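You operate a simulated robot arm through the tools that you are given. There is no shell and no other tool. Be economical: measure what you need, move in short steps, check, and stop when the job is done.

You are at the controls of a simulated two-armed robot. One attempt, no reset.

TASK
Turn both heat knobs off, switch the press off and shut its lids.

Only the result counts: the job must be done as asked and must still hold three seconds after the hand-in. Knocking over, shifting, dropping, spilling or breaking anything else fails it. A push-on lid holds only when it is set on centred and level and pressed home; a screw cap is set on level and turned clockwise until tight.

THE ROBOT
Two 7-joint arms with fingered hands on one trunk, on a base that drives. Base frame: it is fixed to the floor where the robot stands at the start and does not move with it; the origin is under the middle of the robot, x ahead of it, y to its left, z up. Units: m, rad, N and s.
The left shoulder is at the start at [0.02, 0.123, 1.362], the right one opposite. With the tool pointing down near the work surface each hand reaches from about 0.1 to 0.48 m from the robot's upright axis, wherever it stands, measured 20 degrees to its own side. Places, roughly: left press lid [0.9, 0.3, 1.5]; left start button [0.3, 0.1, 1.1]; main switch [0.4, -0.1, 1.1]; right press lid [1, 0, 1.5]; right start button [0.4, -0.4, 1.1]; vacuum button [0.6, -0.4, 1]. Payload 2.4 kg a hand.
The TCP of each hand is the grasp point between the finger pads, 0.017 m short of the fingertips. In the tool frame z runs along the fingers and y along their closing line. The gripper opens to 0.088 m. The gripper's body begins 0.047 m behind the TCP. The gripper is a hand of 3 fingers: y runs from the thumb to the fingers, the wrist lies at [0, 0, -0.165] in the tool frame, and closing takes about 1.5 s.
Orientation is told as [roll, pitch, yaw] about the base's x, y, z axes, in that order, counted from this pose: with the fingers straight down and closing along the base's y, the tool's x points along the base's -x, its y along +y and its z along -z.

THE INTERFACE
- The arms move only by the tool nudge_tool. It takes "left_deltas", "right_deltas" or both (then of equal length, played together; a hand with none holds still); each is a list of rows, each an object (a shift or turn left out is 0, a gripper value left out holds the last) with "dp": the shift along the tool's x, y, z in mm, a list of three; "turn": the turn, a rotation vector about the tool's x, y, z in rad, a list of three. In form: [{"dp": [x, y, z], "turn": [wx, wy, wz]}, ...]. A call has 1 to 8 rows; each row is the pose to reach, as a shift and turn from the pose commanded when the call began, along the tool's axes at that moment. "left_gripper" and "right_gripper" are, for a hand that has rows, the gripper command, from -1 (fully open) to 1 (shut), values between in proportion, set as the call begins (left out, the last holds). Each row takes 0.2 s and may step no farther than 0.05 m and 0.15 rad from the row before; otherwise, or with a gripper value out of range, the whole call is refused. Where a pose cannot be reached the arm comes as near as it can. A force on the tool above 90 N (or 10 N above the force at the start of the call, whichever is more), or a blocked arm, ends the call early, and 0.2 s more pass. Each finger travels about 0.045 m/s and halts on what it meets, pressing with about 22 N; the grip force reading is that of the motor and also rises with nothing between the fingers. The clock runs only during rows and for 0.2 s after the last one: add rows that repeat a pose to give the fingers time. The reply holds the time, the measured pose of the TCP, the force on the tool along the base axes, the opening and the grip force, in the units named above and with some noise, with the torque about the TCP (base axes, N m) and any sound that the robot's microphone picked up.
- Cameras (640 x 400 px; columns grow to the right, rows downward): "scene" is now at [0.0364, -0.0359, 1.7992]; the picture's right is [-0.55, -0.84, 0.00], its down [-0.74, 0.48, -0.48] and it looks along [0.40, -0.26, -0.88] (base axes); focal length 252 px, centre (320, 200). "left" rides on the left gripper at [-0.052, 0.004, -0.066] in its tool frame; the picture's right is [-0.09, -1.00, 0.00], its down [0.78, -0.07, -0.62] and it looks along [0.62, -0.05, 0.78] (tool axes); focal length 243 px, centre (320, 200). "right" rides on the right gripper at [0.052, 0.004, -0.066] in its tool frame; the picture's right is [-0.09, 1.00, 0.00], its down [-0.78, -0.07, -0.62] and it looks along [-0.62, -0.05, 0.78] (tool axes); focal length 243 px, centre (320, 200). There is no depth. A picture from a camera that has moved, and an enlarged one, comes with that camera's place and axes in the base frame and with its lens.
- get_image(camera): a new picture of that camera. It takes no simulated time.
- lift_body(by): slides the trunk up (or, below 0, down) by that many m; the arms and the scene camera ride with it, the base frame stays. It gives what a move gives, with no picture.
- steer(legs): drives the robot by 1 to 6 legs, each [ahead, left, turn to the left] in m, m and rad, along the robot's own axes; the way and the turn of a leg run together, so that a leg with both is an arc; at most 1.5 m and 3.142 rad a leg. The arms and the cameras ride along, it lands a little off, and it stops where it bumps. It gives what a move gives.
- curl_fingers(finger1, finger2, thumb_bend, hand): sets how far each is bent, from 0 (flat) to 1 (curled in); at 0.3 the hand is open as for a grip, at 0.7 the pads meet at the TCP. One left out holds its place. A second passes; each finger stops where it meets its share of the squeeze, and holds until it gets a number again. A gripper value or a shape takes the hand back. It gives what a move gives, with no picture; readings hold the bend of each and the force on the fingers (four entries, about 0 where the hand has none), thumb and palm.
- set_grasp(shape, hand): the hand has 3 fingers and takes this shape, open, in about a second: jaw (thumb against the fingers, like two jaws); tri (thumb and two fingers); tip (a fingertip pinch); poke (one finger out to press); point (the index stretched); flat (the hand flat); cup (the hand cupped); fist (a fist). The gripper value then closes the fingers along that shape, each until it touches; the sizes above hold for jaw. It gives what a move gives, with no picture.
- aim_head(pan, tilt): turns the head with the scene camera to pan (to the left, within 2.094 rad either way) and tilt (down, from -0.506 to 1.204), counted from straight ahead of the robot. It gives what a move gives.
- enlarge(camera, box): a new picture of the part [left, top, right, bottom] of that camera's present view, enlarged. It takes no simulated time.
- job_done(): hands the job in; it is judged then, once.

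Go step by step. Nothing tells you exact positions but the pictures and the camera data: compare them with the known pose of the tool, close in by small moves and look again before you grip or let go. The budget is 120 turns and 92 pictures, counting those below and the enlarged ones. Unless the task says otherwise, let go and move clear before handing in, and close with one line.

The tools are called after "Call:" as name(argument=value, ...) on one line, values as JSON. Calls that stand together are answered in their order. nudge_tool: Moves the arms, as the interface text tells. Its arguments: {"type":"object","properties":{"left_deltas":{"type":"array","items":{"type":"object","properties":{"dp":{"type":"array","items":{"type":"number"}},"turn":{"type":"array","items":{"type":"number"}}}}},"left_gripper":{"type":"number"},"right_deltas":{"type":"array","items":{"type":"object","properties":{"dp":{"type":"array","items":{"type":"number"}},"turn":{"type":"array","items":{"type":"number"}}}}},"right_gripper":{"type":"number"}},"required":[]} The other tools are called the same way: lift_body (by) slides the trunk up or down; set_grasp (shape, hand) gives the hand a shape; curl_fingers (finger1, finger2, thumb_bend, hand) moves the fingers one by one; steer (legs) drives the base; aim_head (pan, tilt) turns the head that bears the scene camera; get_image (camera) takes a picture; enlarge (camera, box) takes an enlarged picture of a part of a camera's view; job_done () hands the job in.

At the start:

```text
t: 0.0
left_eef_pos: [0.3252, -0.0181, 1.4479]
left_tool_rot: [0.0, 0.0, 0.001]
left_ft_force: [-0.5, 0.3, -0.9]
left_ft_torque: [0.02, 0.01, 0.01]
left_grip_width: 0.0878
left_finger_force: 0.1
left_shape: jaw
left_bend: [0.3, 0.3, 0.3]
left_finger forces: [0.0, 0.0, 0.0, 0.0, 0.0, 0.0]
right_eef_pos: [0.2509, -0.2684, 1.4707]
right_tool_rot: [0.001, -0.003, -0.001]
right_ft_force: [0.1, -0.6, 0.1]
right_ft_torque: [0.0, 0.03, -0.02]
right_grip_width: 0.088
right_finger_force: 0.0
right_shape: jaw
right_bend: [0.3, 0.3, 0.3]
right_finger forces: [0.0, 0.0, 0.0, 0.1, 0.0, 0.1]
trunk travel left (down, up): [-0.575, 0.255]
robot x, y, heading: [0.0015, 0.0028, -0.005]
head pan, tilt: [-0.578, 1.072]
```

scene: 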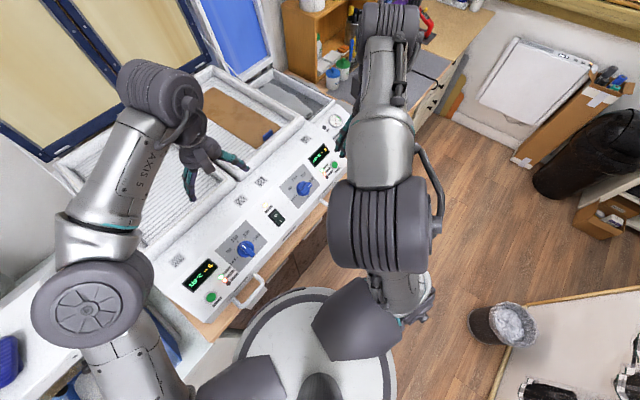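
right: 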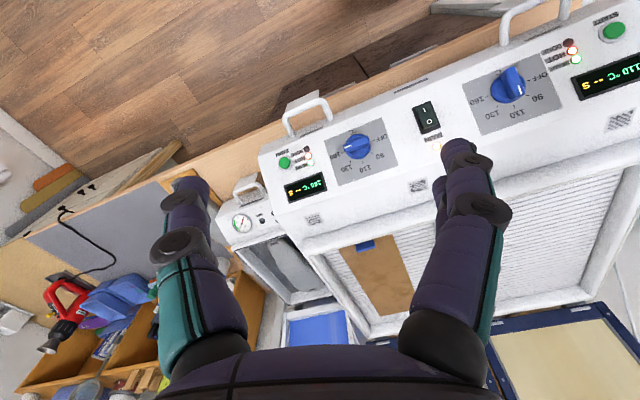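
left: 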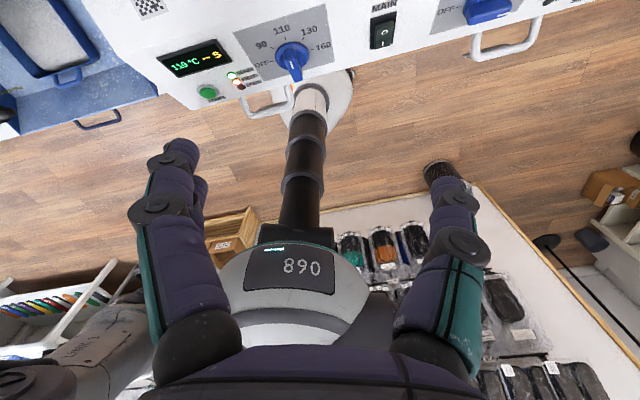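

I see a press with two heat knobs, a main switch and two open lids beyond. First I look closer at the panel and the lids.

Call:
enlarge(camera="scene", box=[160, 110, 360, 320])

Call:
aim_head(pan=0.0, tilt=0.4)

Call:
get_image(camera="scene")

```text
1.90 times, centred on (260, 215) of scene
camera zoom: at [0.0364, -0.0359, 1.7992], right [-0.55, -0.84, 0.0], down [-0.74, 0.48, -0.48], along [0.4, -0.26, -0.88], focal length 479 px, centre (434, 171)
```

zoom: 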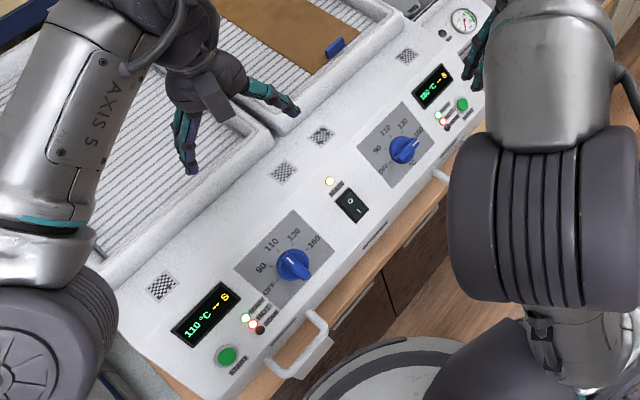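

```text
t: 1.1
left_eef_pos: [0.3259, -0.0191, 1.4474]
left_tool_rot: [-0.001, -0.001, 0.001]
left_ft_force: [0.2, 0.3, 0.9]
left_ft_torque: [-0.01, 0.0, 0.01]
left_grip_width: 0.0882
left_finger_force: 0.0
left_shape: jaw
left_bend: [0.3, 0.3, 0.3]
left_finger forces: [0.0, 0.0, 0.1, 0.1, 0.1, 0.1]
right_eef_pos: [0.2519, -0.2685, 1.4702]
right_tool_rot: [0.0, -0.001, 0.0]
right_ft_force: [0.8, -0.6, 0.1]
right_ft_torque: [0.0, 0.01, 0.02]
right_grip_width: 0.0879
right_finger_force: 0.0
right_shape: jaw
right_bend: [0.3, 0.3, 0.3]
right_finger forces: [0.1, 0.1, 0.0, 0.0, 0.0, 0.1]
trunk travel left (down, up): [-0.575, 0.255]
robot x, y, heading: [0.0001, -0.0007, 0.004]
head pan, tilt: [0.0, 0.4]
```

```text
87 pictures are left
camera scene: at [0.0746, -0.0005, 1.8542], right [0.0, -1.0, 0.0], down [-0.39, 0.0, -0.92], along [0.92, 0.0, -0.39], focal length 252 px, centre (320, 200)
```

scene: 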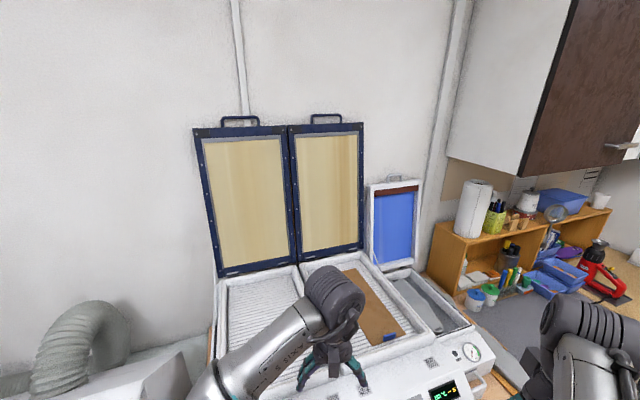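

There are two blue-framed lids, open upright, plus a third white/blue one on the vacuum unit. I zoom in on the bed and the lids.

Call:
enlarge(camera="scene", box=[180, 100, 500, 300])

Call:
enlarge(camera="scene", box=[200, 240, 520, 400])

```text
2.00 times, centred on (340, 200) of scene
camera zoom: at [0.0746, -0.0005, 1.8542], right [0.0, -1.0, 0.0], down [-0.39, 0.0, -0.92], along [0.92, 0.0, -0.39], focal length 503 px, centre (280, 200)
```

zoom: 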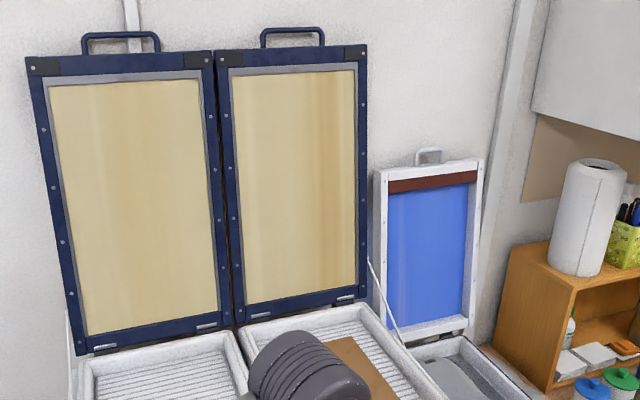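

```text
2.00 times, centred on (360, 320) of scene
camera zoom: at [0.0746, -0.0005, 1.8542], right [0.0, -1.0, 0.0], down [-0.39, 0.0, -0.92], along [0.92, 0.0, -0.39], focal length 503 px, centre (240, -40)
```

zoom: 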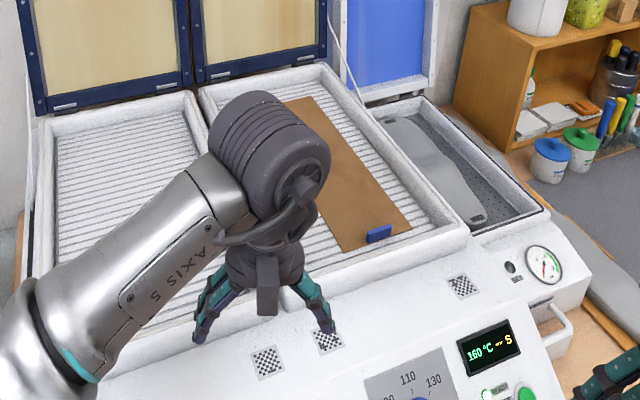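

Both press lids hinge at the back; the vacuum unit is a separate device, so I leave it. Now I look closer at the knobs and switch through the hand cameras.

Call:
enlarge(camera="right", box=[260, 60, 460, 200])

Call:
enlarge(camera="right", box=[440, 0, 640, 140])

Call:
enlarge(camera="left", box=[150, 0, 450, 140])

```text
2.86 times, centred on (360, 130) of right
camera zoom: at [0.1989, -0.2631, 1.536], right [0.09, 1.0, 0.0], down [0.78, -0.07, 0.62], along [0.62, -0.05, -0.78], focal length 693 px, centre (206, 400)
```

zoom: 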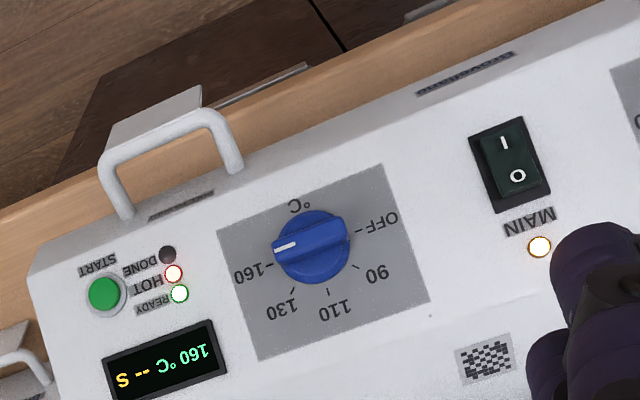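

```text
2.86 times, centred on (540, 70) of right
camera zoom: at [0.1989, -0.2631, 1.536], right [0.09, 1.0, 0.0], down [0.78, -0.07, 0.62], along [0.62, -0.05, -0.78], focal length 693 px, centre (-309, 571)
```

zoom: 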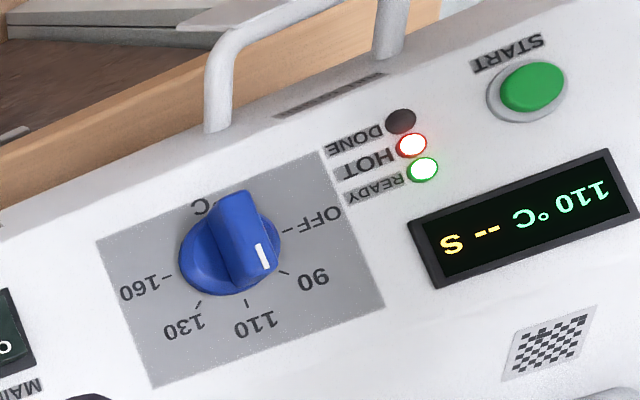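

```text
2.13 times, centred on (300, 70) of left
camera zoom: at [0.3775, -0.0157, 1.5141], right [0.09, -1.0, 0.0], down [-0.78, -0.07, 0.62], along [-0.62, -0.05, -0.78], focal length 518 px, centre (363, 477)
```

zoom: 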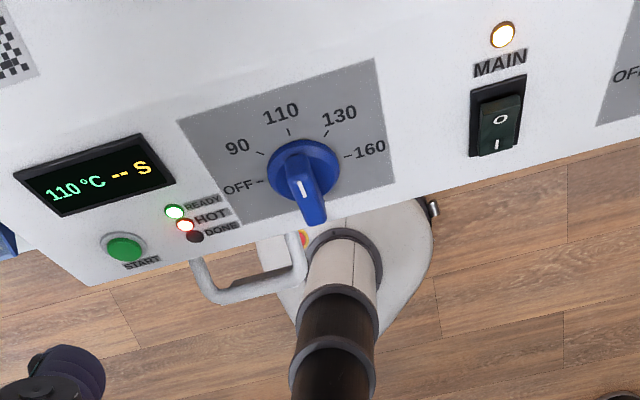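

The panel slopes about 45° and is yawed about 18°. Right knob is near [0.397,-0.213,1.138] pointing at 160, left knob near [0.32,0.02,1.136] at 110, switch near [0.36,-0.098,1.141]. I tilt the right hand square to the panel first.

Call:
nudge_tool(right_deltas=[{"dp": [0, 0, 0], "turn": [-0.0195, -0.1207, -0.051]}, {"dp": [0, 0, 30], "turn": [-0.039, -0.2413, -0.102]}, {"dp": [0, 0, 60], "turn": [-0.0585, -0.362, -0.153]}, {"dp": [0, 0, 90], "turn": [-0.078, -0.4827, -0.204]}, {"dp": [0, 0, 120], "turn": [-0.0975, -0.6033, -0.255]}, {"dp": [-20, 0, 150], "turn": [-0.117, -0.724, -0.306]}])

Call:
get_image(camera="right")

```text
t: 2.5
left_eef_pos: [0.3262, -0.0215, 1.4462]
left_tool_rot: [0.001, 0.001, -0.001]
left_ft_force: [-0.7, -0.7, -0.3]
left_ft_torque: [0.01, 0.01, 0.04]
left_grip_width: 0.0881
left_finger_force: 0.0
left_shape: jaw
left_bend: [0.3, 0.3, 0.3]
left_finger forces: [0.0, 0.0, 0.1, 0.0, 0.1, 0.0]
right_eef_pos: [0.3621, -0.2714, 1.3081]
right_tool_rot: [-0.007, -0.73, 0.329]
right_ft_force: [0.5, 0.1, -0.5]
right_ft_torque: [-0.01, 0.01, 0.0]
right_grip_width: 0.088
right_finger_force: 0.1
right_shape: jaw
right_bend: [0.3, 0.3, 0.3]
right_finger forces: [0.0, 0.1, 0.1, 0.0, 0.0, 0.1]
right hand out of reach, approached as far as the arm can: row 2, 3, 4, 5, 6
trunk travel left (down, up): [-0.575, 0.255]
robot x, y, heading: [0.0024, 0.0017, -0.005]
head pan, tilt: [0.0, 0.4]
```

```text
81 pictures are left
camera right: at [0.2821, -0.2942, 1.3233], right [-0.26, 0.96, 0.05], down [0.18, -0.01, 0.98], along [0.95, 0.26, -0.17], focal length 243 px, centre (320, 200)
```

right: 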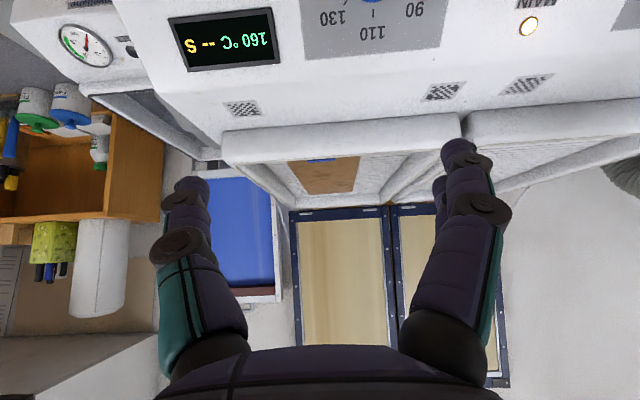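

The arm is cramped, so I raise the trunk for more room and then look again.

Call:
lift_body(by=0.2)

Call:
nudge_tool(right_deltas=[{"dp": [25, 0, 35]}, {"dp": [50, 0, 70]}, {"dp": [75, 0, 105]}, {"dp": [100, 0, 140]}])

```text
t: 4.6
left_eef_pos: [0.3261, -0.0184, 1.6472]
left_tool_rot: [0.0, 0.0, 0.0]
left_ft_force: [-0.6, 0.2, -0.1]
left_ft_torque: [0.02, 0.03, -0.01]
left_grip_width: 0.0881
left_finger_force: 0.1
left_shape: jaw
left_bend: [0.3, 0.3, 0.3]
left_finger forces: [0.0, 0.0, 0.1, 0.0, 0.1, 0.0]
right_eef_pos: [0.3617, -0.2692, 1.5086]
right_tool_rot: [0.0, -0.73, 0.319]
right_ft_force: [-0.2, 0.4, 0.7]
right_ft_torque: [0.02, 0.0, 0.0]
right_grip_width: 0.0879
right_finger_force: 0.1
right_shape: jaw
right_bend: [0.3, 0.3, 0.3]
right_finger forces: [0.1, 0.0, 0.0, 0.1, 0.1, 0.1]
trunk travel left (down, up): [-0.775, 0.055]
robot x, y, heading: [0.0022, 0.004, 0.004]
head pan, tilt: [0.0, 0.4]
```

```text
t: 5.6
left_eef_pos: [0.3271, -0.0194, 1.6471]
left_tool_rot: [0.0, -0.001, -0.001]
left_ft_force: [-0.5, 0.2, -0.1]
left_ft_torque: [0.04, 0.02, -0.01]
left_grip_width: 0.0875
left_finger_force: 0.0
left_shape: jaw
left_bend: [0.3, 0.3, 0.3]
left_finger forces: [0.0, 0.0, 0.0, 0.1, 0.0, 0.0]
right_eef_pos: [0.3814, -0.265, 1.3359]
right_tool_rot: [0.001, -0.731, 0.318]
right_ft_force: [-0.5, 0.2, -0.5]
right_ft_torque: [-0.01, 0.01, 0.01]
right_grip_width: 0.0881
right_finger_force: 0.0
right_shape: jaw
right_bend: [0.3, 0.3, 0.3]
right_finger forces: [0.0, 0.0, 0.1, 0.1, 0.0, 0.0]
trunk travel left (down, up): [-0.775, 0.055]
robot x, y, heading: [-0.0003, -0.0032, 0.002]
head pan, tilt: [0.0, 0.4]
```

Reach is fine now. I move to a hover about 0.1 m off the right knob while rolling the hand.

Call:
nudge_tool(right_deltas=[{"dp": [27, 11, 10], "turn": [0, 0, 0.147]}, {"dp": [54, 22, 20], "turn": [0, 0, 0.294]}, {"dp": [81, 33, 30], "turn": [0, 0, 0.441]}, {"dp": [109, 44, 40], "turn": [0, 0, 0.588]}, {"dp": [109, 44, 40], "turn": [0, 0, 0.735]}, {"dp": [109, 44, 40], "turn": [0, 0, 0.882]}, {"dp": [109, 44, 40], "turn": [0, 0, 1.03]}, {"dp": [109, 44, 40], "turn": [0, 0, 1.177]}])

Call:
nudge_tool(right_deltas=[{"turn": [0, 0, 0.147]}, {"turn": [0, 0, 0.294]}, {"turn": [0, 0, 0.394]}])

Call:
get_image(camera="right")

Call:
aim_head(pan=-0.4, tilt=1.1)

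Call:
get_image(camera="scene")

```text
t: 7.4
left_eef_pos: [0.3262, -0.0189, 1.6484]
left_tool_rot: [0.001, -0.001, -0.001]
left_ft_force: [-0.2, 0.5, -0.2]
left_ft_torque: [0.02, -0.01, 0.01]
left_grip_width: 0.0878
left_finger_force: 0.1
left_shape: jaw
left_bend: [0.3, 0.3, 0.3]
left_finger forces: [0.0, 0.0, 0.0, 0.0, 0.1, 0.0]
right_eef_pos: [0.315, -0.2383, 1.2349]
right_tool_rot: [0.693, -0.256, -0.953]
right_ft_force: [-0.3, 0.9, -0.2]
right_ft_torque: [-0.01, 0.01, -0.03]
right_grip_width: 0.0878
right_finger_force: 0.0
right_shape: jaw
right_bend: [0.3, 0.3, 0.3]
right_finger forces: [0.0, 0.1, 0.0, 0.0, 0.0, 0.1]
trunk travel left (down, up): [-0.775, 0.055]
robot x, y, heading: [-0.0012, 0.0001, -0.005]
head pan, tilt: [0.0, 0.4]
```

```text
t: 8.2
left_eef_pos: [0.3265, -0.0188, 1.6483]
left_tool_rot: [0.0, 0.0, -0.001]
left_ft_force: [0.5, 0.2, -0.1]
left_ft_torque: [-0.02, 0.05, 0.0]
left_grip_width: 0.0878
left_finger_force: 0.1
left_shape: jaw
left_bend: [0.3, 0.3, 0.3]
left_finger forces: [0.0, 0.1, 0.0, 0.0, 0.0, 0.0]
right_eef_pos: [0.3148, -0.2382, 1.2355]
right_tool_rot: [0.73, 0.002, -1.255]
right_ft_force: [0.4, -0.5, 0.3]
right_ft_torque: [0.01, -0.03, 0.03]
right_grip_width: 0.088
right_finger_force: 0.0
right_shape: jaw
right_bend: [0.3, 0.3, 0.3]
right_finger forces: [0.0, 0.0, 0.0, 0.0, 0.1, 0.1]
trunk travel left (down, up): [-0.775, 0.055]
robot x, y, heading: [0.0019, -0.0023, -0.003]
head pan, tilt: [0.0, 0.4]
```

```text
80 pictures are left
camera right: at [0.259, -0.2023, 1.2872], right [0.73, 0.15, 0.67], down [-0.2, -0.89, 0.42], along [0.65, -0.44, -0.62], focal length 243 px, centre (320, 200)
```

right: 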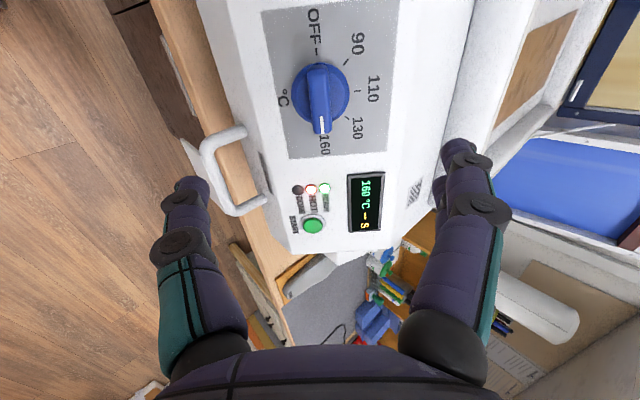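

```text
t: 9.3
left_eef_pos: [0.3259, -0.0183, 1.6484]
left_tool_rot: [0.0, 0.002, 0.0]
left_ft_force: [-1.1, -0.1, -0.2]
left_ft_torque: [0.0, 0.05, 0.01]
left_grip_width: 0.0879
left_finger_force: 0.0
left_shape: jaw
left_bend: [0.3, 0.3, 0.3]
left_finger forces: [0.1, 0.0, 0.1, 0.1, 0.1, 0.0]
right_eef_pos: [0.3151, -0.239, 1.2354]
right_tool_rot: [0.732, 0.0, -1.25]
right_ft_force: [0.8, -0.6, 0.1]
right_ft_torque: [0.01, 0.01, 0.02]
right_grip_width: 0.0879
right_finger_force: 0.0
right_shape: jaw
right_bend: [0.3, 0.3, 0.3]
right_finger forces: [0.1, 0.0, 0.1, 0.1, 0.0, 0.0]
trunk travel left (down, up): [-0.775, 0.055]
robot x, y, heading: [0.0016, 0.0036, 0.002]
head pan, tilt: [-0.4, 1.1]
```

```text
79 pictures are left
camera scene: at [0.0402, -0.025, 1.9975], right [-0.39, -0.92, 0.0], down [-0.82, 0.35, -0.45], along [0.42, -0.18, -0.89], focal length 252 px, centre (320, 200)
```

scene: 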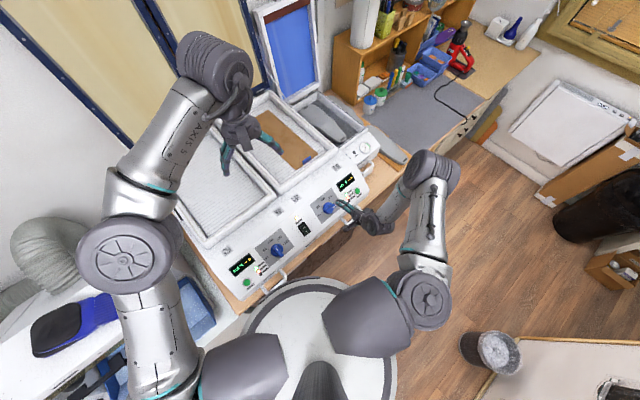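

The hand is lined up on the right knob. I move in most of the way and check.

Call:
nudge_tool(right_deltas=[{"dp": [0, 0, 35]}, {"dp": [0, 0, 70]}, {"dp": [0, 0, 95]}])

Call:
get_image(camera="right")

Call:
enlarge(camera="scene", box=[240, 150, 440, 290])

```text
t: 10.1
left_eef_pos: [0.3261, -0.0174, 1.649]
left_tool_rot: [0.001, -0.001, 0.0]
left_ft_force: [0.4, -0.5, 0.3]
left_ft_torque: [-0.01, 0.03, -0.02]
left_grip_width: 0.088
left_finger_force: 0.0
left_shape: jaw
left_bend: [0.3, 0.3, 0.3]
left_finger forces: [0.0, 0.1, 0.0, 0.0, 0.0, 0.0]
right_eef_pos: [0.3738, -0.2194, 1.1655]
right_tool_rot: [0.73, 0.0, -1.251]
right_ft_force: [-0.8, 0.5, -0.2]
right_ft_torque: [0.01, 0.02, 0.0]
right_grip_width: 0.0881
right_finger_force: 0.1
right_shape: jaw
right_bend: [0.3, 0.3, 0.3]
right_finger forces: [0.0, 0.0, 0.0, 0.0, 0.0, 0.0]
trunk travel left (down, up): [-0.775, 0.055]
robot x, y, heading: [0.0002, 0.0008, 0.001]
head pan, tilt: [-0.4, 1.1]
```

```text
78 pictures are left
camera right: at [0.3195, -0.1831, 1.218], right [0.73, 0.15, 0.66], down [-0.19, -0.89, 0.42], along [0.65, -0.43, -0.62], focal length 243 px, centre (320, 200)
```

right: 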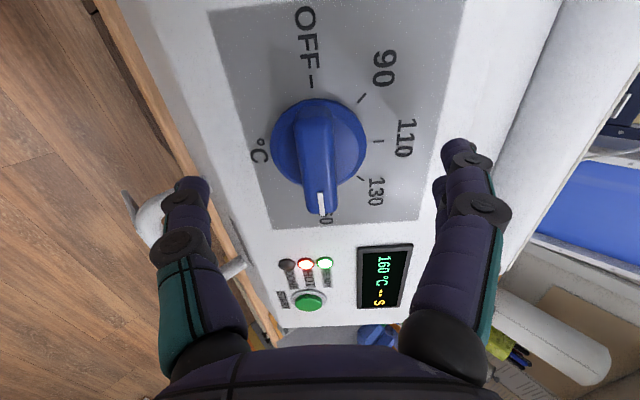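

```text
2.86 times, centred on (340, 220) of scene
camera zoom: at [0.0404, -0.0248, 1.9974], right [-0.39, -0.92, 0.0], down [-0.82, 0.35, -0.45], along [0.42, -0.18, -0.89], focal length 719 px, centre (263, 143)
```

zoom: 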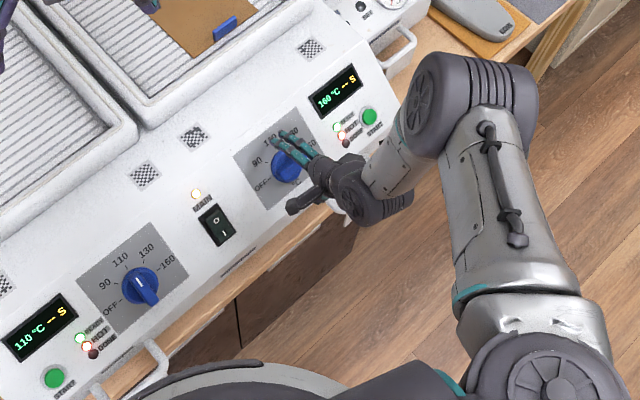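

The knob sits about 60 mm ahead along the tool axis, a few mm off sideways. I go in 33 mm, then close gently.

Call:
nudge_tool(right_deltas=[{"dp": [-4, 0, 15]}, {"dp": [-4, 0, 28]}, {"dp": [-4, 0, 33]}])

Call:
get_image(camera="right")

```text
t: 10.9
left_eef_pos: [0.3216, -0.0198, 1.6477]
left_tool_rot: [0.001, -0.001, 0.0]
left_ft_force: [1.1, 0.1, 0.3]
left_ft_torque: [0.01, -0.02, -0.03]
left_grip_width: 0.088
left_finger_force: 0.1
left_shape: jaw
left_bend: [0.3, 0.3, 0.3]
left_finger forces: [0.0, 0.0, 0.0, 0.1, 0.0, 0.0]
right_eef_pos: [0.3953, -0.2163, 1.1431]
right_tool_rot: [0.735, 0.002, -1.251]
right_ft_force: [-9.6, -4.6, 17.5]
right_ft_torque: [-0.08, 0.2, 0.01]
right_grip_width: 0.0879
right_finger_force: 0.2
right_shape: jaw
right_bend: [0.28, 0.28, 0.3]
right_finger forces: [3.9, 3.3, 0.0, 0.0, 12.1, 0.0]
trunk travel left (down, up): [-0.775, 0.055]
robot x, y, heading: [0.0003, -0.0001, -0.002]
head pan, tilt: [-0.4, 1.1]
```

```text
76 pictures are left
camera right: at [0.3385, -0.1799, 1.1945], right [0.73, 0.15, 0.67], down [-0.2, -0.89, 0.42], along [0.66, -0.44, -0.62], focal length 243 px, centre (320, 200)
```

right: 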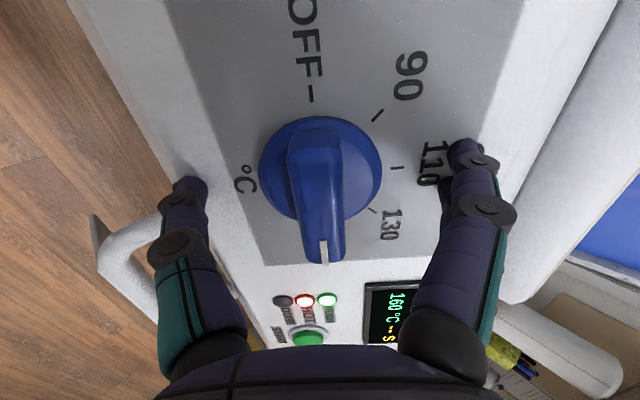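

The fingertips just touched the panel. I back off 5 mm and close on the knob's bar.

Call:
nudge_tool(right_deltas=[{"dp": [0, 0, -5]}])

Call:
nudge_tool(right_deltas=[{}, {}, {}, {}, {}, {}, {}], right_gripper=1)

Call:
get_image(camera="right")

```text
t: 11.3
left_eef_pos: [0.3255, -0.0195, 1.6475]
left_tool_rot: [0.001, -0.001, 0.002]
left_ft_force: [-0.1, 0.0, -0.5]
left_ft_torque: [-0.01, -0.01, -0.03]
left_grip_width: 0.0882
left_finger_force: 0.0
left_shape: jaw
left_bend: [0.3, 0.3, 0.3]
left_finger forces: [0.0, 0.0, 0.1, 0.0, 0.0, 0.1]
right_eef_pos: [0.3931, -0.2162, 1.1437]
right_tool_rot: [0.729, 0.001, -1.249]
right_ft_force: [-2.6, -1.3, 3.0]
right_ft_torque: [0.04, 0.01, 0.01]
right_grip_width: 0.0879
right_finger_force: 0.1
right_shape: jaw
right_bend: [0.28, 0.28, 0.3]
right_finger forces: [1.2, 1.1, 0.0, 0.1, 2.0, 0.1]
trunk travel left (down, up): [-0.775, 0.055]
robot x, y, heading: [-0.0029, -0.002, 0.005]
head pan, tilt: [-0.4, 1.1]
```

```text
t: 12.9
left_eef_pos: [0.3232, -0.0195, 1.6481]
left_tool_rot: [-0.001, 0.0, -0.001]
left_ft_force: [-1.0, -0.1, -0.5]
left_ft_torque: [0.0, -0.02, -0.02]
left_grip_width: 0.0879
left_finger_force: 0.1
left_shape: jaw
left_bend: [0.3, 0.3, 0.3]
left_finger forces: [0.0, 0.0, 0.0, 0.1, 0.0, 0.0]
right_eef_pos: [0.3922, -0.2181, 1.1456]
right_tool_rot: [0.731, -0.001, -1.251]
right_ft_force: [-8.2, -3.6, 7.0]
right_ft_torque: [-0.08, -0.01, 0.09]
right_grip_width: 0.0366
right_finger_force: 22.1
right_shape: jaw
right_bend: [0.74, 0.74, 0.71]
right_finger forces: [13.5, 12.1, 0.0, 0.1, 26.1, 0.0]
trunk travel left (down, up): [-0.775, 0.055]
robot x, y, heading: [0.0012, 0.0011, -0.001]
head pan, tilt: [-0.4, 1.1]
```

```text
75 pictures are left
camera right: at [0.3367, -0.1811, 1.1966], right [0.73, 0.15, 0.67], down [-0.2, -0.89, 0.42], along [0.65, -0.44, -0.62], focal length 243 px, centre (320, 200)
```

right: 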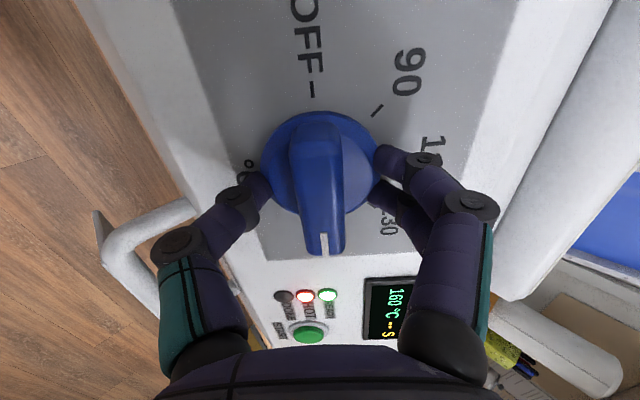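

It has gripped the round base (37 mm). I test-turn counter-clockwise about 0.45 rad.

Call:
nudge_tool(right_deltas=[{"turn": [0, 0, -0.12]}, {"turn": [0, 0, -0.24]}, {"turn": [0, 0, -0.36]}, {"turn": [0, 0, -0.48]}])

Call:
get_image(camera="right")

```text
t: 13.9
left_eef_pos: [0.3223, -0.0189, 1.6479]
left_tool_rot: [0.002, -0.001, 0.0]
left_ft_force: [0.6, 0.3, -0.5]
left_ft_torque: [0.01, 0.02, 0.0]
left_grip_width: 0.088
left_finger_force: 0.1
left_shape: jaw
left_bend: [0.3, 0.3, 0.3]
left_finger forces: [0.1, 0.1, 0.0, 0.0, 0.1, 0.0]
right_eef_pos: [0.3924, -0.2183, 1.1443]
right_tool_rot: [0.675, -0.317, -0.883]
right_ft_force: [-4.4, -6.0, 16.1]
right_ft_torque: [0.21, -0.15, -0.09]
right_grip_width: 0.0367
right_finger_force: 21.7
right_shape: jaw
right_bend: [0.74, 0.74, 0.71]
right_finger forces: [18.1, 17.2, 0.0, 0.1, 23.7, 0.0]
trunk travel left (down, up): [-0.775, 0.055]
robot x, y, heading: [0.0001, -0.0026, 0.001]
head pan, tilt: [-0.4, 1.1]
```

```text
74 pictures are left
camera right: at [0.3209, -0.1905, 1.1803], right [0.53, 0.58, 0.62], down [0.04, -0.75, 0.66], along [0.85, -0.32, -0.42], focal length 243 px, centre (320, 200)
```

right: 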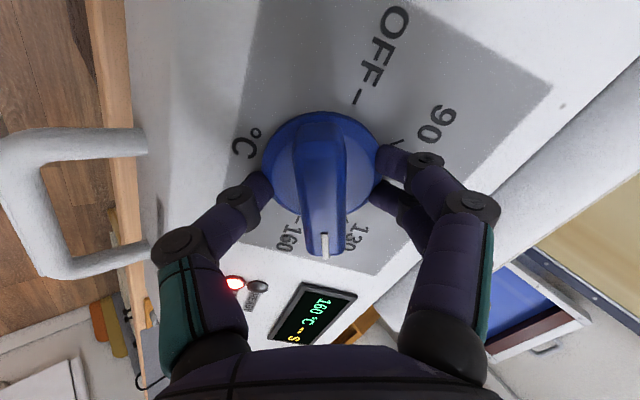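

The knob turns with the hand. I keep turning.

Call:
nudge_tool(right_deltas=[{"turn": [0, 0, -0.147]}, {"turn": [0, 0, -0.294]}, {"turn": [0, 0, -0.441]}, {"turn": [0, 0, -0.588]}, {"turn": [0, 0, -0.735]}, {"turn": [0, 0, -0.882]}, {"turn": [0, 0, -1.03]}, {"turn": [0, 0, -1.177]}])

Call:
get_image(camera="right")

```text
t: 15.7
left_eef_pos: [0.3237, -0.0171, 1.6477]
left_tool_rot: [-0.003, -0.001, 0.0]
left_ft_force: [-0.1, 0.3, 0.5]
left_ft_torque: [-0.02, -0.01, -0.01]
left_grip_width: 0.088
left_finger_force: 0.0
left_shape: jaw
left_bend: [0.3, 0.3, 0.3]
left_finger forces: [0.0, 0.0, 0.1, 0.1, 0.1, 0.1]
right_eef_pos: [0.3931, -0.2151, 1.1449]
right_tool_rot: [-0.081, -0.729, 0.439]
right_ft_force: [2.0, -0.6, 29.0]
right_ft_torque: [0.33, -0.1, -0.04]
right_grip_width: 0.0369
right_finger_force: 21.9
right_shape: jaw
right_bend: [0.75, 0.75, 0.71]
right_finger forces: [16.4, 19.9, 0.0, 0.0, 28.4, 0.0]
trunk travel left (down, up): [-0.775, 0.055]
robot x, y, heading: [-0.0021, -0.0026, -0.0]
head pan, tilt: [-0.4, 1.1]
```

```text
73 pictures are left
camera right: at [0.3138, -0.2421, 1.1593], right [-0.32, 0.95, 0.0], down [0.16, 0.06, 0.99], along [0.94, 0.31, -0.17], focal length 243 px, centre (320, 200)
```

right: 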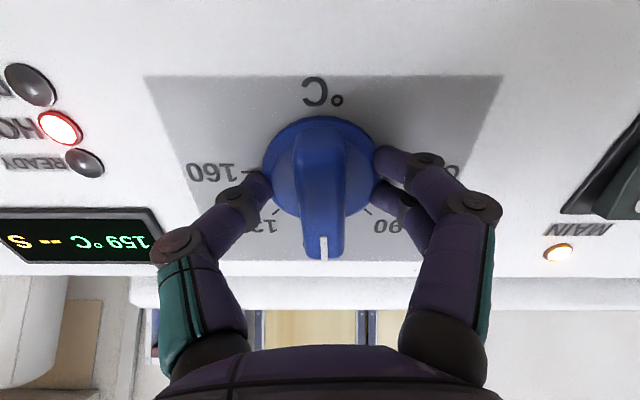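

It points near 110 now. I keep turning toward OFF.

Call:
nudge_tool(right_deltas=[{"turn": [0, 0, -0.147]}, {"turn": [0, 0, -0.294]}, {"turn": [0, 0, -0.441]}, {"turn": [0, 0, -0.588]}, {"turn": [0, 0, -0.735]}, {"turn": [0, 0, -0.882]}, {"turn": [0, 0, -1.03]}, {"turn": [0, 0, -1.177]}])

Call:
get_image(camera="right")

```text
t: 17.5
left_eef_pos: [0.3233, -0.0145, 1.6486]
left_tool_rot: [-0.004, -0.001, 0.003]
left_ft_force: [-0.1, -0.5, 0.0]
left_ft_torque: [0.01, 0.0, -0.02]
left_grip_width: 0.088
left_finger_force: 0.1
left_shape: jaw
left_bend: [0.3, 0.3, 0.3]
left_finger forces: [0.0, 0.0, 0.0, 0.1, 0.0, 0.0]
right_eef_pos: [0.3921, -0.2147, 1.1435]
right_tool_rot: [-0.708, -0.2, 1.662]
right_ft_force: [-4.8, 16.1, 13.3]
right_ft_torque: [0.22, 0.0, 0.07]
right_grip_width: 0.037
right_finger_force: 22.0
right_shape: jaw
right_bend: [0.75, 0.75, 0.7]
right_finger forces: [12.5, 15.0, 0.1, 0.1, 27.0, 0.1]
trunk travel left (down, up): [-0.775, 0.055]
robot x, y, heading: [0.0004, -0.002, 0.003]
head pan, tilt: [-0.4, 1.1]
```

```text
72 pictures are left
camera right: at [0.3503, -0.279, 1.1802], right [-0.77, 0.14, -0.62], down [-0.41, 0.63, 0.66], along [0.48, 0.77, -0.43], focal length 243 px, centre (320, 200)
```

right: 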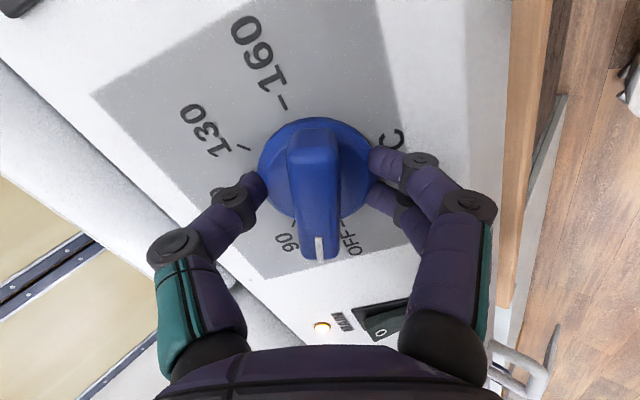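

OFF is about 0.4 rad further. I turn on in small steps.

Call:
nudge_tool(right_deltas=[{"turn": [0, 0, -0.12]}, {"turn": [0, 0, -0.24]}, {"turn": [0, 0, -0.34]}])

Call:
enlarge(camera="right", box=[200, 80, 440, 300])

```text
t: 18.3
left_eef_pos: [0.3233, -0.0152, 1.6488]
left_tool_rot: [-0.002, -0.003, -0.001]
left_ft_force: [0.6, 0.5, -0.5]
left_ft_torque: [0.0, -0.02, 0.0]
left_grip_width: 0.0877
left_finger_force: 0.1
left_shape: jaw
left_bend: [0.3, 0.3, 0.3]
left_finger forces: [0.1, 0.0, 0.0, 0.1, 0.0, 0.0]
right_eef_pos: [0.3917, -0.2135, 1.1445]
right_tool_rot: [-0.731, 0.024, 1.916]
right_ft_force: [-7.6, 13.3, 3.8]
right_ft_torque: [0.18, 0.05, 0.08]
right_grip_width: 0.0373
right_finger_force: 22.0
right_shape: jaw
right_bend: [0.75, 0.75, 0.7]
right_finger forces: [11.4, 13.7, 0.1, 0.0, 22.9, 0.0]
trunk travel left (down, up): [-0.775, 0.055]
robot x, y, heading: [0.0013, 0.0035, 0.005]
head pan, tilt: [-0.4, 1.1]
```

```text
1.82 times, centred on (320, 190) of right
camera zoom: at [0.3636, -0.2787, 1.1919], right [-0.72, -0.19, -0.67], down [-0.61, 0.62, 0.49], along [0.32, 0.76, -0.56], focal length 441 px, centre (320, 218)
```

zoom: 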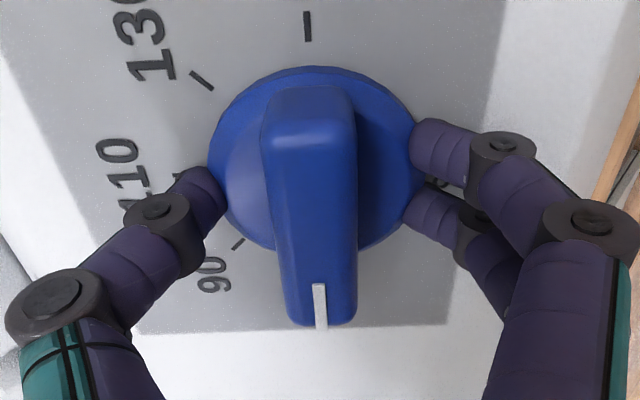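

It's close; the opposite 160 tick suggests a bit more is needed. I turn 0.15 more and feel for a stop.

Call:
nudge_tool(right_deltas=[{"turn": [0, 0, -0.08]}, {"turn": [0, 0, -0.16]}])

Call:
nudge_tool(right_deltas=[{}, {}, {}, {}, {}, {}, {}], right_gripper=-1)

Call:
nudge_tool(right_deltas=[{"dp": [0, 0, -30]}, {"dp": [0, 0, -60]}])

Call:
get_image(camera="right")

```text
t: 18.9
left_eef_pos: [0.3233, -0.0158, 1.648]
left_tool_rot: [-0.001, -0.001, 0.0]
left_ft_force: [0.2, 0.2, -0.5]
left_ft_torque: [0.01, 0.01, -0.01]
left_grip_width: 0.088
left_finger_force: 0.0
left_shape: jaw
left_bend: [0.3, 0.3, 0.3]
left_finger forces: [0.0, 0.0, 0.0, 0.0, 0.1, 0.0]
right_eef_pos: [0.3918, -0.2155, 1.1454]
right_tool_rot: [-0.721, 0.13, 2.035]
right_ft_force: [-9.5, 14.0, 0.2]
right_ft_torque: [0.37, 0.21, -0.29]
right_grip_width: 0.0366
right_finger_force: 22.1
right_shape: jaw
right_bend: [0.74, 0.74, 0.7]
right_finger forces: [9.0, 19.1, 0.0, 0.1, 20.9, 0.1]
trunk travel left (down, up): [-0.775, 0.055]
robot x, y, heading: [-0.0007, -0.0013, 0.002]
head pan, tilt: [-0.4, 1.1]
```

```text
t: 20.5
left_eef_pos: [0.3252, -0.0184, 1.6491]
left_tool_rot: [0.0, 0.0, 0.0]
left_ft_force: [-0.6, 0.6, 0.7]
left_ft_torque: [-0.01, 0.0, 0.02]
left_grip_width: 0.0878
left_finger_force: 0.0
left_shape: jaw
left_bend: [0.3, 0.3, 0.3]
left_finger forces: [0.0, 0.0, 0.0, 0.0, 0.0, 0.0]
right_eef_pos: [0.3937, -0.2182, 1.1438]
right_tool_rot: [-0.725, 0.127, 2.035]
right_ft_force: [-0.5, 0.5, 1.4]
right_ft_torque: [0.0, 0.04, 0.01]
right_grip_width: 0.0881
right_finger_force: 0.1
right_shape: jaw
right_bend: [0.3, 0.3, 0.3]
right_finger forces: [0.3, 0.5, 0.0, 0.1, 0.3, 0.0]
trunk travel left (down, up): [-0.775, 0.055]
robot x, y, heading: [-0.0011, 0.001, 0.0]
head pan, tilt: [-0.4, 1.1]
```

```text
t: 21.1
left_eef_pos: [0.3253, -0.0182, 1.648]
left_tool_rot: [0.0, -0.002, 0.002]
left_ft_force: [-0.2, -0.5, -0.6]
left_ft_torque: [-0.04, -0.03, -0.02]
left_grip_width: 0.0877
left_finger_force: 0.0
left_shape: jaw
left_bend: [0.3, 0.3, 0.3]
left_finger forces: [0.0, 0.0, 0.1, 0.0, 0.0, 0.1]
right_eef_pos: [0.3547, -0.229, 1.1922]
right_tool_rot: [-0.722, 0.129, 2.033]
right_ft_force: [-0.6, 0.1, 0.3]
right_ft_torque: [-0.01, 0.0, 0.02]
right_grip_width: 0.0881
right_finger_force: 0.2
right_shape: jaw
right_bend: [0.3, 0.3, 0.3]
right_finger forces: [0.1, 0.0, 0.0, 0.0, 0.1, 0.0]
trunk travel left (down, up): [-0.775, 0.055]
robot x, y, heading: [-0.0003, -0.0035, 0.004]
head pan, tilt: [-0.4, 1.1]
```

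```text
70 pictures are left
camera right: at [0.3323, -0.2915, 1.2442], right [-0.67, -0.33, -0.66], down [-0.7, 0.59, 0.41], along [0.25, 0.74, -0.63], focal length 243 px, centre (320, 200)
```

right: 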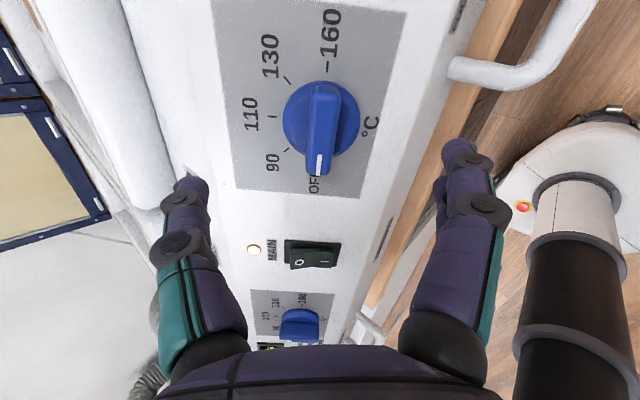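

The right knob is at OFF. I draw the right hand clear and bring the left hand, tilted square to the panel, over the left knob.

Call:
nudge_tool(right_deltas=[{"dp": [0, 0, -30]}, {"dp": [0, 0, -50]}])

Call:
nudge_tool(left_deltas=[{"dp": [5, 2, 35], "turn": [-0.0195, -0.1207, -0.051]}, {"dp": [10, 4, 70], "turn": [-0.039, -0.2413, -0.102]}, {"dp": [15, 6, 105], "turn": [-0.0585, -0.362, -0.153]}, {"dp": [20, 8, 140], "turn": [-0.078, -0.4827, -0.204]}, {"dp": [25, 10, 180], "turn": [-0.0975, -0.6033, -0.255]}, {"dp": [30, 12, 220], "turn": [-0.117, -0.724, -0.306]}, {"dp": [35, 15, 260], "turn": [-0.117, -0.724, -0.306]}, {"dp": [40, 19, 300], "turn": [-0.117, -0.724, -0.306]}])

Call:
get_image(camera="left")

Call:
get_image(camera="scene")

```text
t: 21.7
left_eef_pos: [0.3251, -0.0194, 1.6477]
left_tool_rot: [0.001, -0.001, 0.0]
left_ft_force: [0.0, -0.2, -0.4]
left_ft_torque: [-0.01, -0.02, -0.03]
left_grip_width: 0.088
left_finger_force: 0.0
left_shape: jaw
left_bend: [0.3, 0.3, 0.3]
left_finger forces: [0.0, 0.0, 0.1, 0.0, 0.0, 0.1]
right_eef_pos: [0.3222, -0.2414, 1.2276]
right_tool_rot: [-0.72, 0.127, 2.036]
right_ft_force: [-0.5, -0.2, -0.1]
right_ft_torque: [-0.02, -0.01, 0.03]
right_grip_width: 0.0881
right_finger_force: 0.2
right_shape: jaw
right_bend: [0.3, 0.3, 0.3]
right_finger forces: [0.0, 0.0, 0.0, 0.0, 0.0, 0.1]
trunk travel left (down, up): [-0.775, 0.055]
robot x, y, heading: [0.0012, -0.0014, -0.001]
head pan, tilt: [-0.4, 1.1]
```

```text
t: 23.5
left_eef_pos: [0.286, 0.0003, 1.3493]
left_tool_rot: [0.004, -0.726, 0.316]
left_ft_force: [0.6, 0.0, -0.8]
left_ft_torque: [-0.02, 0.01, -0.02]
left_grip_width: 0.0878
left_finger_force: 0.0
left_shape: jaw
left_bend: [0.3, 0.3, 0.3]
left_finger forces: [0.1, 0.1, 0.0, 0.0, 0.0, 0.1]
right_eef_pos: [0.3244, -0.2382, 1.2277]
right_tool_rot: [-0.726, 0.126, 2.036]
right_ft_force: [1.4, 0.3, -0.3]
right_ft_torque: [-0.04, -0.01, -0.03]
right_grip_width: 0.0882
right_finger_force: 0.2
right_shape: jaw
right_bend: [0.3, 0.3, 0.3]
right_finger forces: [0.0, 0.0, 0.1, 0.0, 0.0, 0.0]
trunk travel left (down, up): [-0.775, 0.055]
robot x, y, heading: [0.0005, -0.0027, -0.002]
head pan, tilt: [-0.4, 1.1]
```

```text
69 pictures are left
camera left: at [0.2793, 0.0011, 1.433], right [0.37, -0.93, 0.05], down [-0.93, -0.38, -0.05], along [0.07, -0.03, -1.0], focal length 243 px, centre (320, 200)
```

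left: 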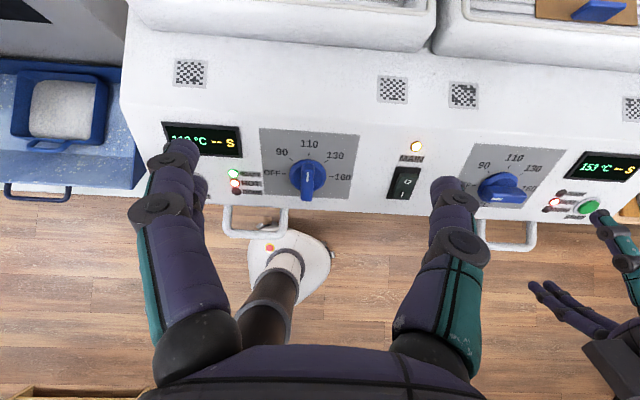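

```text
68 pictures are left
camera scene: at [0.0414, -0.0248, 1.9974], right [-0.39, -0.92, 0.0], down [-0.82, 0.35, -0.45], along [0.42, -0.18, -0.89], focal length 252 px, centre (320, 200)
```

scene: 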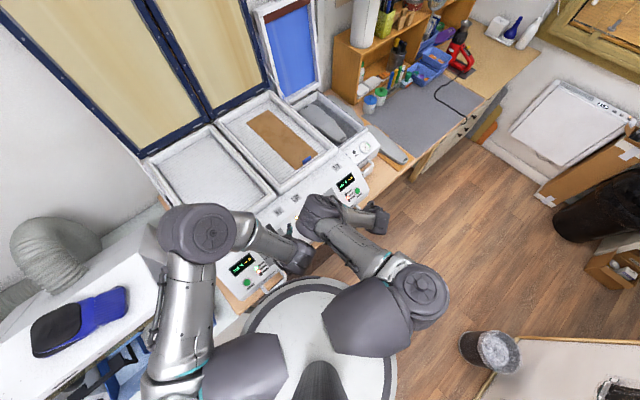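

The left knob is in view with the right readout already cooling. I lower the left hand to a hover before the left knob.

Call:
nudge_tool(left_deltas=[{"dp": [28, 1, 26]}, {"dp": [56, 3, 52]}, {"dp": [84, 5, 78]}, {"dp": [112, 6, 104]}])

Call:
get_image(camera="left")

```text
t: 24.5
left_eef_pos: [0.2709, 0.0009, 1.1963]
left_tool_rot: [-0.001, -0.732, 0.32]
left_ft_force: [-0.2, -0.1, -0.6]
left_ft_torque: [0.0, 0.02, 0.0]
left_grip_width: 0.088
left_finger_force: 0.0
left_shape: jaw
left_bend: [0.3, 0.3, 0.3]
left_finger forces: [0.0, 0.1, 0.1, 0.0, 0.0, 0.0]
right_eef_pos: [0.3217, -0.2407, 1.227]
right_tool_rot: [-0.723, 0.128, 2.034]
right_ft_force: [-0.4, 0.0, 0.3]
right_ft_torque: [-0.03, -0.02, -0.03]
right_grip_width: 0.0878
right_finger_force: 0.1
right_shape: jaw
right_bend: [0.3, 0.3, 0.3]
right_finger forces: [0.0, 0.1, 0.0, 0.0, 0.0, 0.0]
trunk travel left (down, up): [-0.775, 0.055]
robot x, y, heading: [-0.0024, -0.0022, 0.004]
head pan, tilt: [-0.4, 1.1]
```

```text
67 pictures are left
camera left: at [0.2635, 0.0021, 1.2815], right [0.37, -0.93, 0.06], down [-0.92, -0.38, -0.06], along [0.08, -0.03, -1.0], focal length 243 px, centre (320, 200)
```

left: 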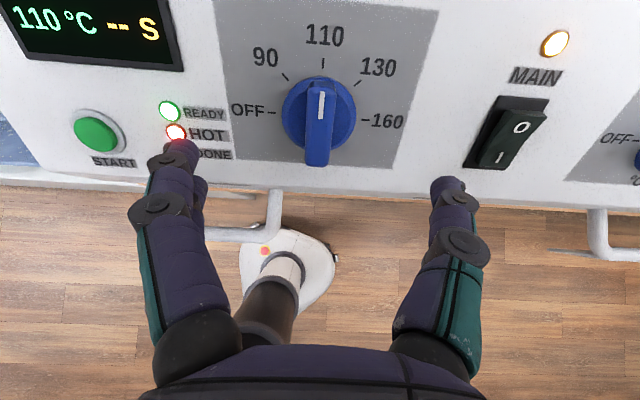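

Well aligned. I go in 66 mm and grip the left knob.

Call:
nudge_tool(left_deltas=[{"dp": [0, 0, 25]}, {"dp": [0, 0, 50]}, {"dp": [0, 0, 66]}])

Call:
nudge_tool(left_deltas=[{}, {}, {}, {}, {}, {}, {}], left_gripper=1)

Call:
get_image(camera="left")

```text
t: 25.3
left_eef_pos: [0.3117, 0.0158, 1.1448]
left_tool_rot: [0.001, -0.729, 0.321]
left_ft_force: [0.3, 0.6, 0.0]
left_ft_torque: [0.04, 0.0, 0.01]
left_grip_width: 0.088
left_finger_force: 0.1
left_shape: jaw
left_bend: [0.3, 0.3, 0.3]
left_finger forces: [0.2, 0.2, 0.1, 0.0, 0.0, 0.0]
right_eef_pos: [0.323, -0.24, 1.2265]
right_tool_rot: [-0.721, 0.127, 2.035]
right_ft_force: [0.4, -0.4, 0.1]
right_ft_torque: [-0.01, 0.01, -0.02]
right_grip_width: 0.088
right_finger_force: 0.1
right_shape: jaw
right_bend: [0.3, 0.3, 0.3]
right_finger forces: [0.0, 0.0, 0.1, 0.0, 0.0, 0.1]
trunk travel left (down, up): [-0.775, 0.055]
robot x, y, heading: [-0.0016, -0.0012, 0.001]
head pan, tilt: [-0.4, 1.1]
```

```text
t: 26.9
left_eef_pos: [0.3119, 0.0167, 1.1429]
left_tool_rot: [0.002, -0.73, 0.321]
left_ft_force: [-1.4, -0.2, -2.9]
left_ft_torque: [0.04, 0.02, -0.01]
left_grip_width: 0.0359
left_finger_force: 22.1
left_shape: jaw
left_bend: [0.73, 0.73, 0.7]
left_finger forces: [10.1, 10.4, 0.1, 0.0, 20.0, 0.0]
right_eef_pos: [0.3227, -0.2404, 1.2262]
right_tool_rot: [-0.723, 0.127, 2.033]
right_ft_force: [-0.7, 0.1, 0.7]
right_ft_torque: [0.03, 0.0, -0.01]
right_grip_width: 0.088
right_finger_force: 0.1
right_shape: jaw
right_bend: [0.3, 0.3, 0.3]
right_finger forces: [0.0, 0.0, 0.1, 0.0, 0.0, 0.0]
trunk travel left (down, up): [-0.775, 0.055]
robot x, y, heading: [-0.0002, 0.0009, 0.002]
head pan, tilt: [-0.4, 1.1]
```

```text
66 pictures are left
camera left: at [0.3053, 0.0168, 1.2281], right [0.37, -0.93, 0.06], down [-0.92, -0.38, -0.06], along [0.07, -0.03, -1.0], focal length 243 px, centre (320, 200)
```

left: 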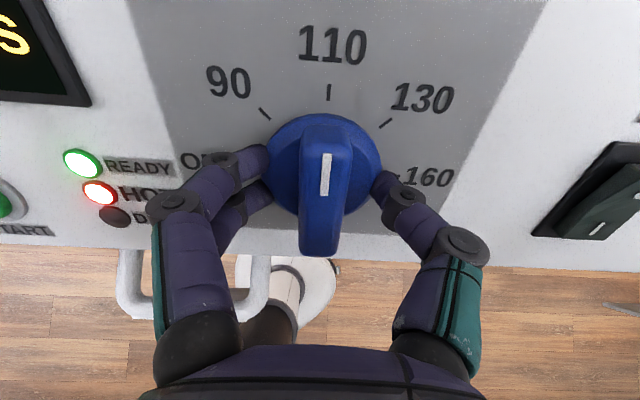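

Gripped on the left knob pointing at 110. I turn counter-clockwise about 1.18 rad and check.

Call:
nudge_tool(left_deltas=[{"turn": [0, 0, -0.147]}, {"turn": [0, 0, -0.294]}, {"turn": [0, 0, -0.441]}, {"turn": [0, 0, -0.588]}, {"turn": [0, 0, -0.735]}, {"turn": [0, 0, -0.882]}, {"turn": [0, 0, -1.03]}, {"turn": [0, 0, -1.177]}])

Call:
get_image(camera="left")

```text
t: 28.7
left_eef_pos: [0.3141, 0.0146, 1.1456]
left_tool_rot: [-0.689, -0.258, 1.594]
left_ft_force: [1.0, -7.4, -9.6]
left_ft_torque: [-0.09, 0.06, -0.05]
left_grip_width: 0.0354
left_finger_force: 21.9
left_shape: jaw
left_bend: [0.73, 0.73, 0.7]
left_finger forces: [11.7, 12.8, 0.1, 0.0, 19.9, 0.1]
right_eef_pos: [0.3235, -0.2423, 1.226]
right_tool_rot: [-0.72, 0.127, 2.036]
right_ft_force: [0.0, 0.7, 1.3]
right_ft_torque: [0.02, -0.02, 0.0]
right_grip_width: 0.0881
right_finger_force: 0.0
right_shape: jaw
right_bend: [0.3, 0.3, 0.3]
right_finger forces: [0.0, 0.0, 0.1, 0.0, 0.0, 0.0]
trunk travel left (down, up): [-0.775, 0.055]
robot x, y, heading: [0.0006, 0.0065, -0.002]
head pan, tilt: [-0.4, 1.1]
```

```text
65 pictures are left
camera left: at [0.2664, 0.0504, 1.2058], right [0.77, -0.06, 0.64], down [-0.32, -0.9, 0.3], along [0.55, -0.44, -0.71], focal length 243 px, centre (320, 200)
```

left: 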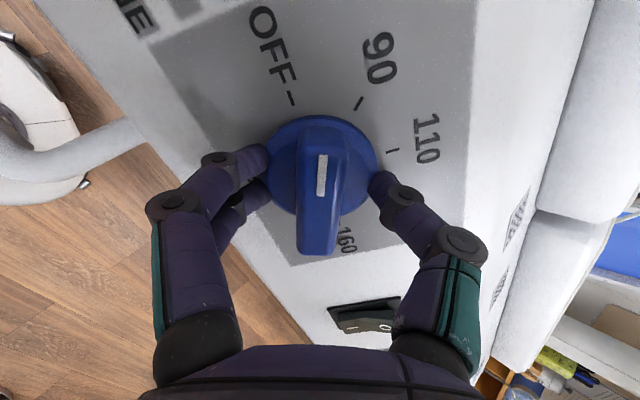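

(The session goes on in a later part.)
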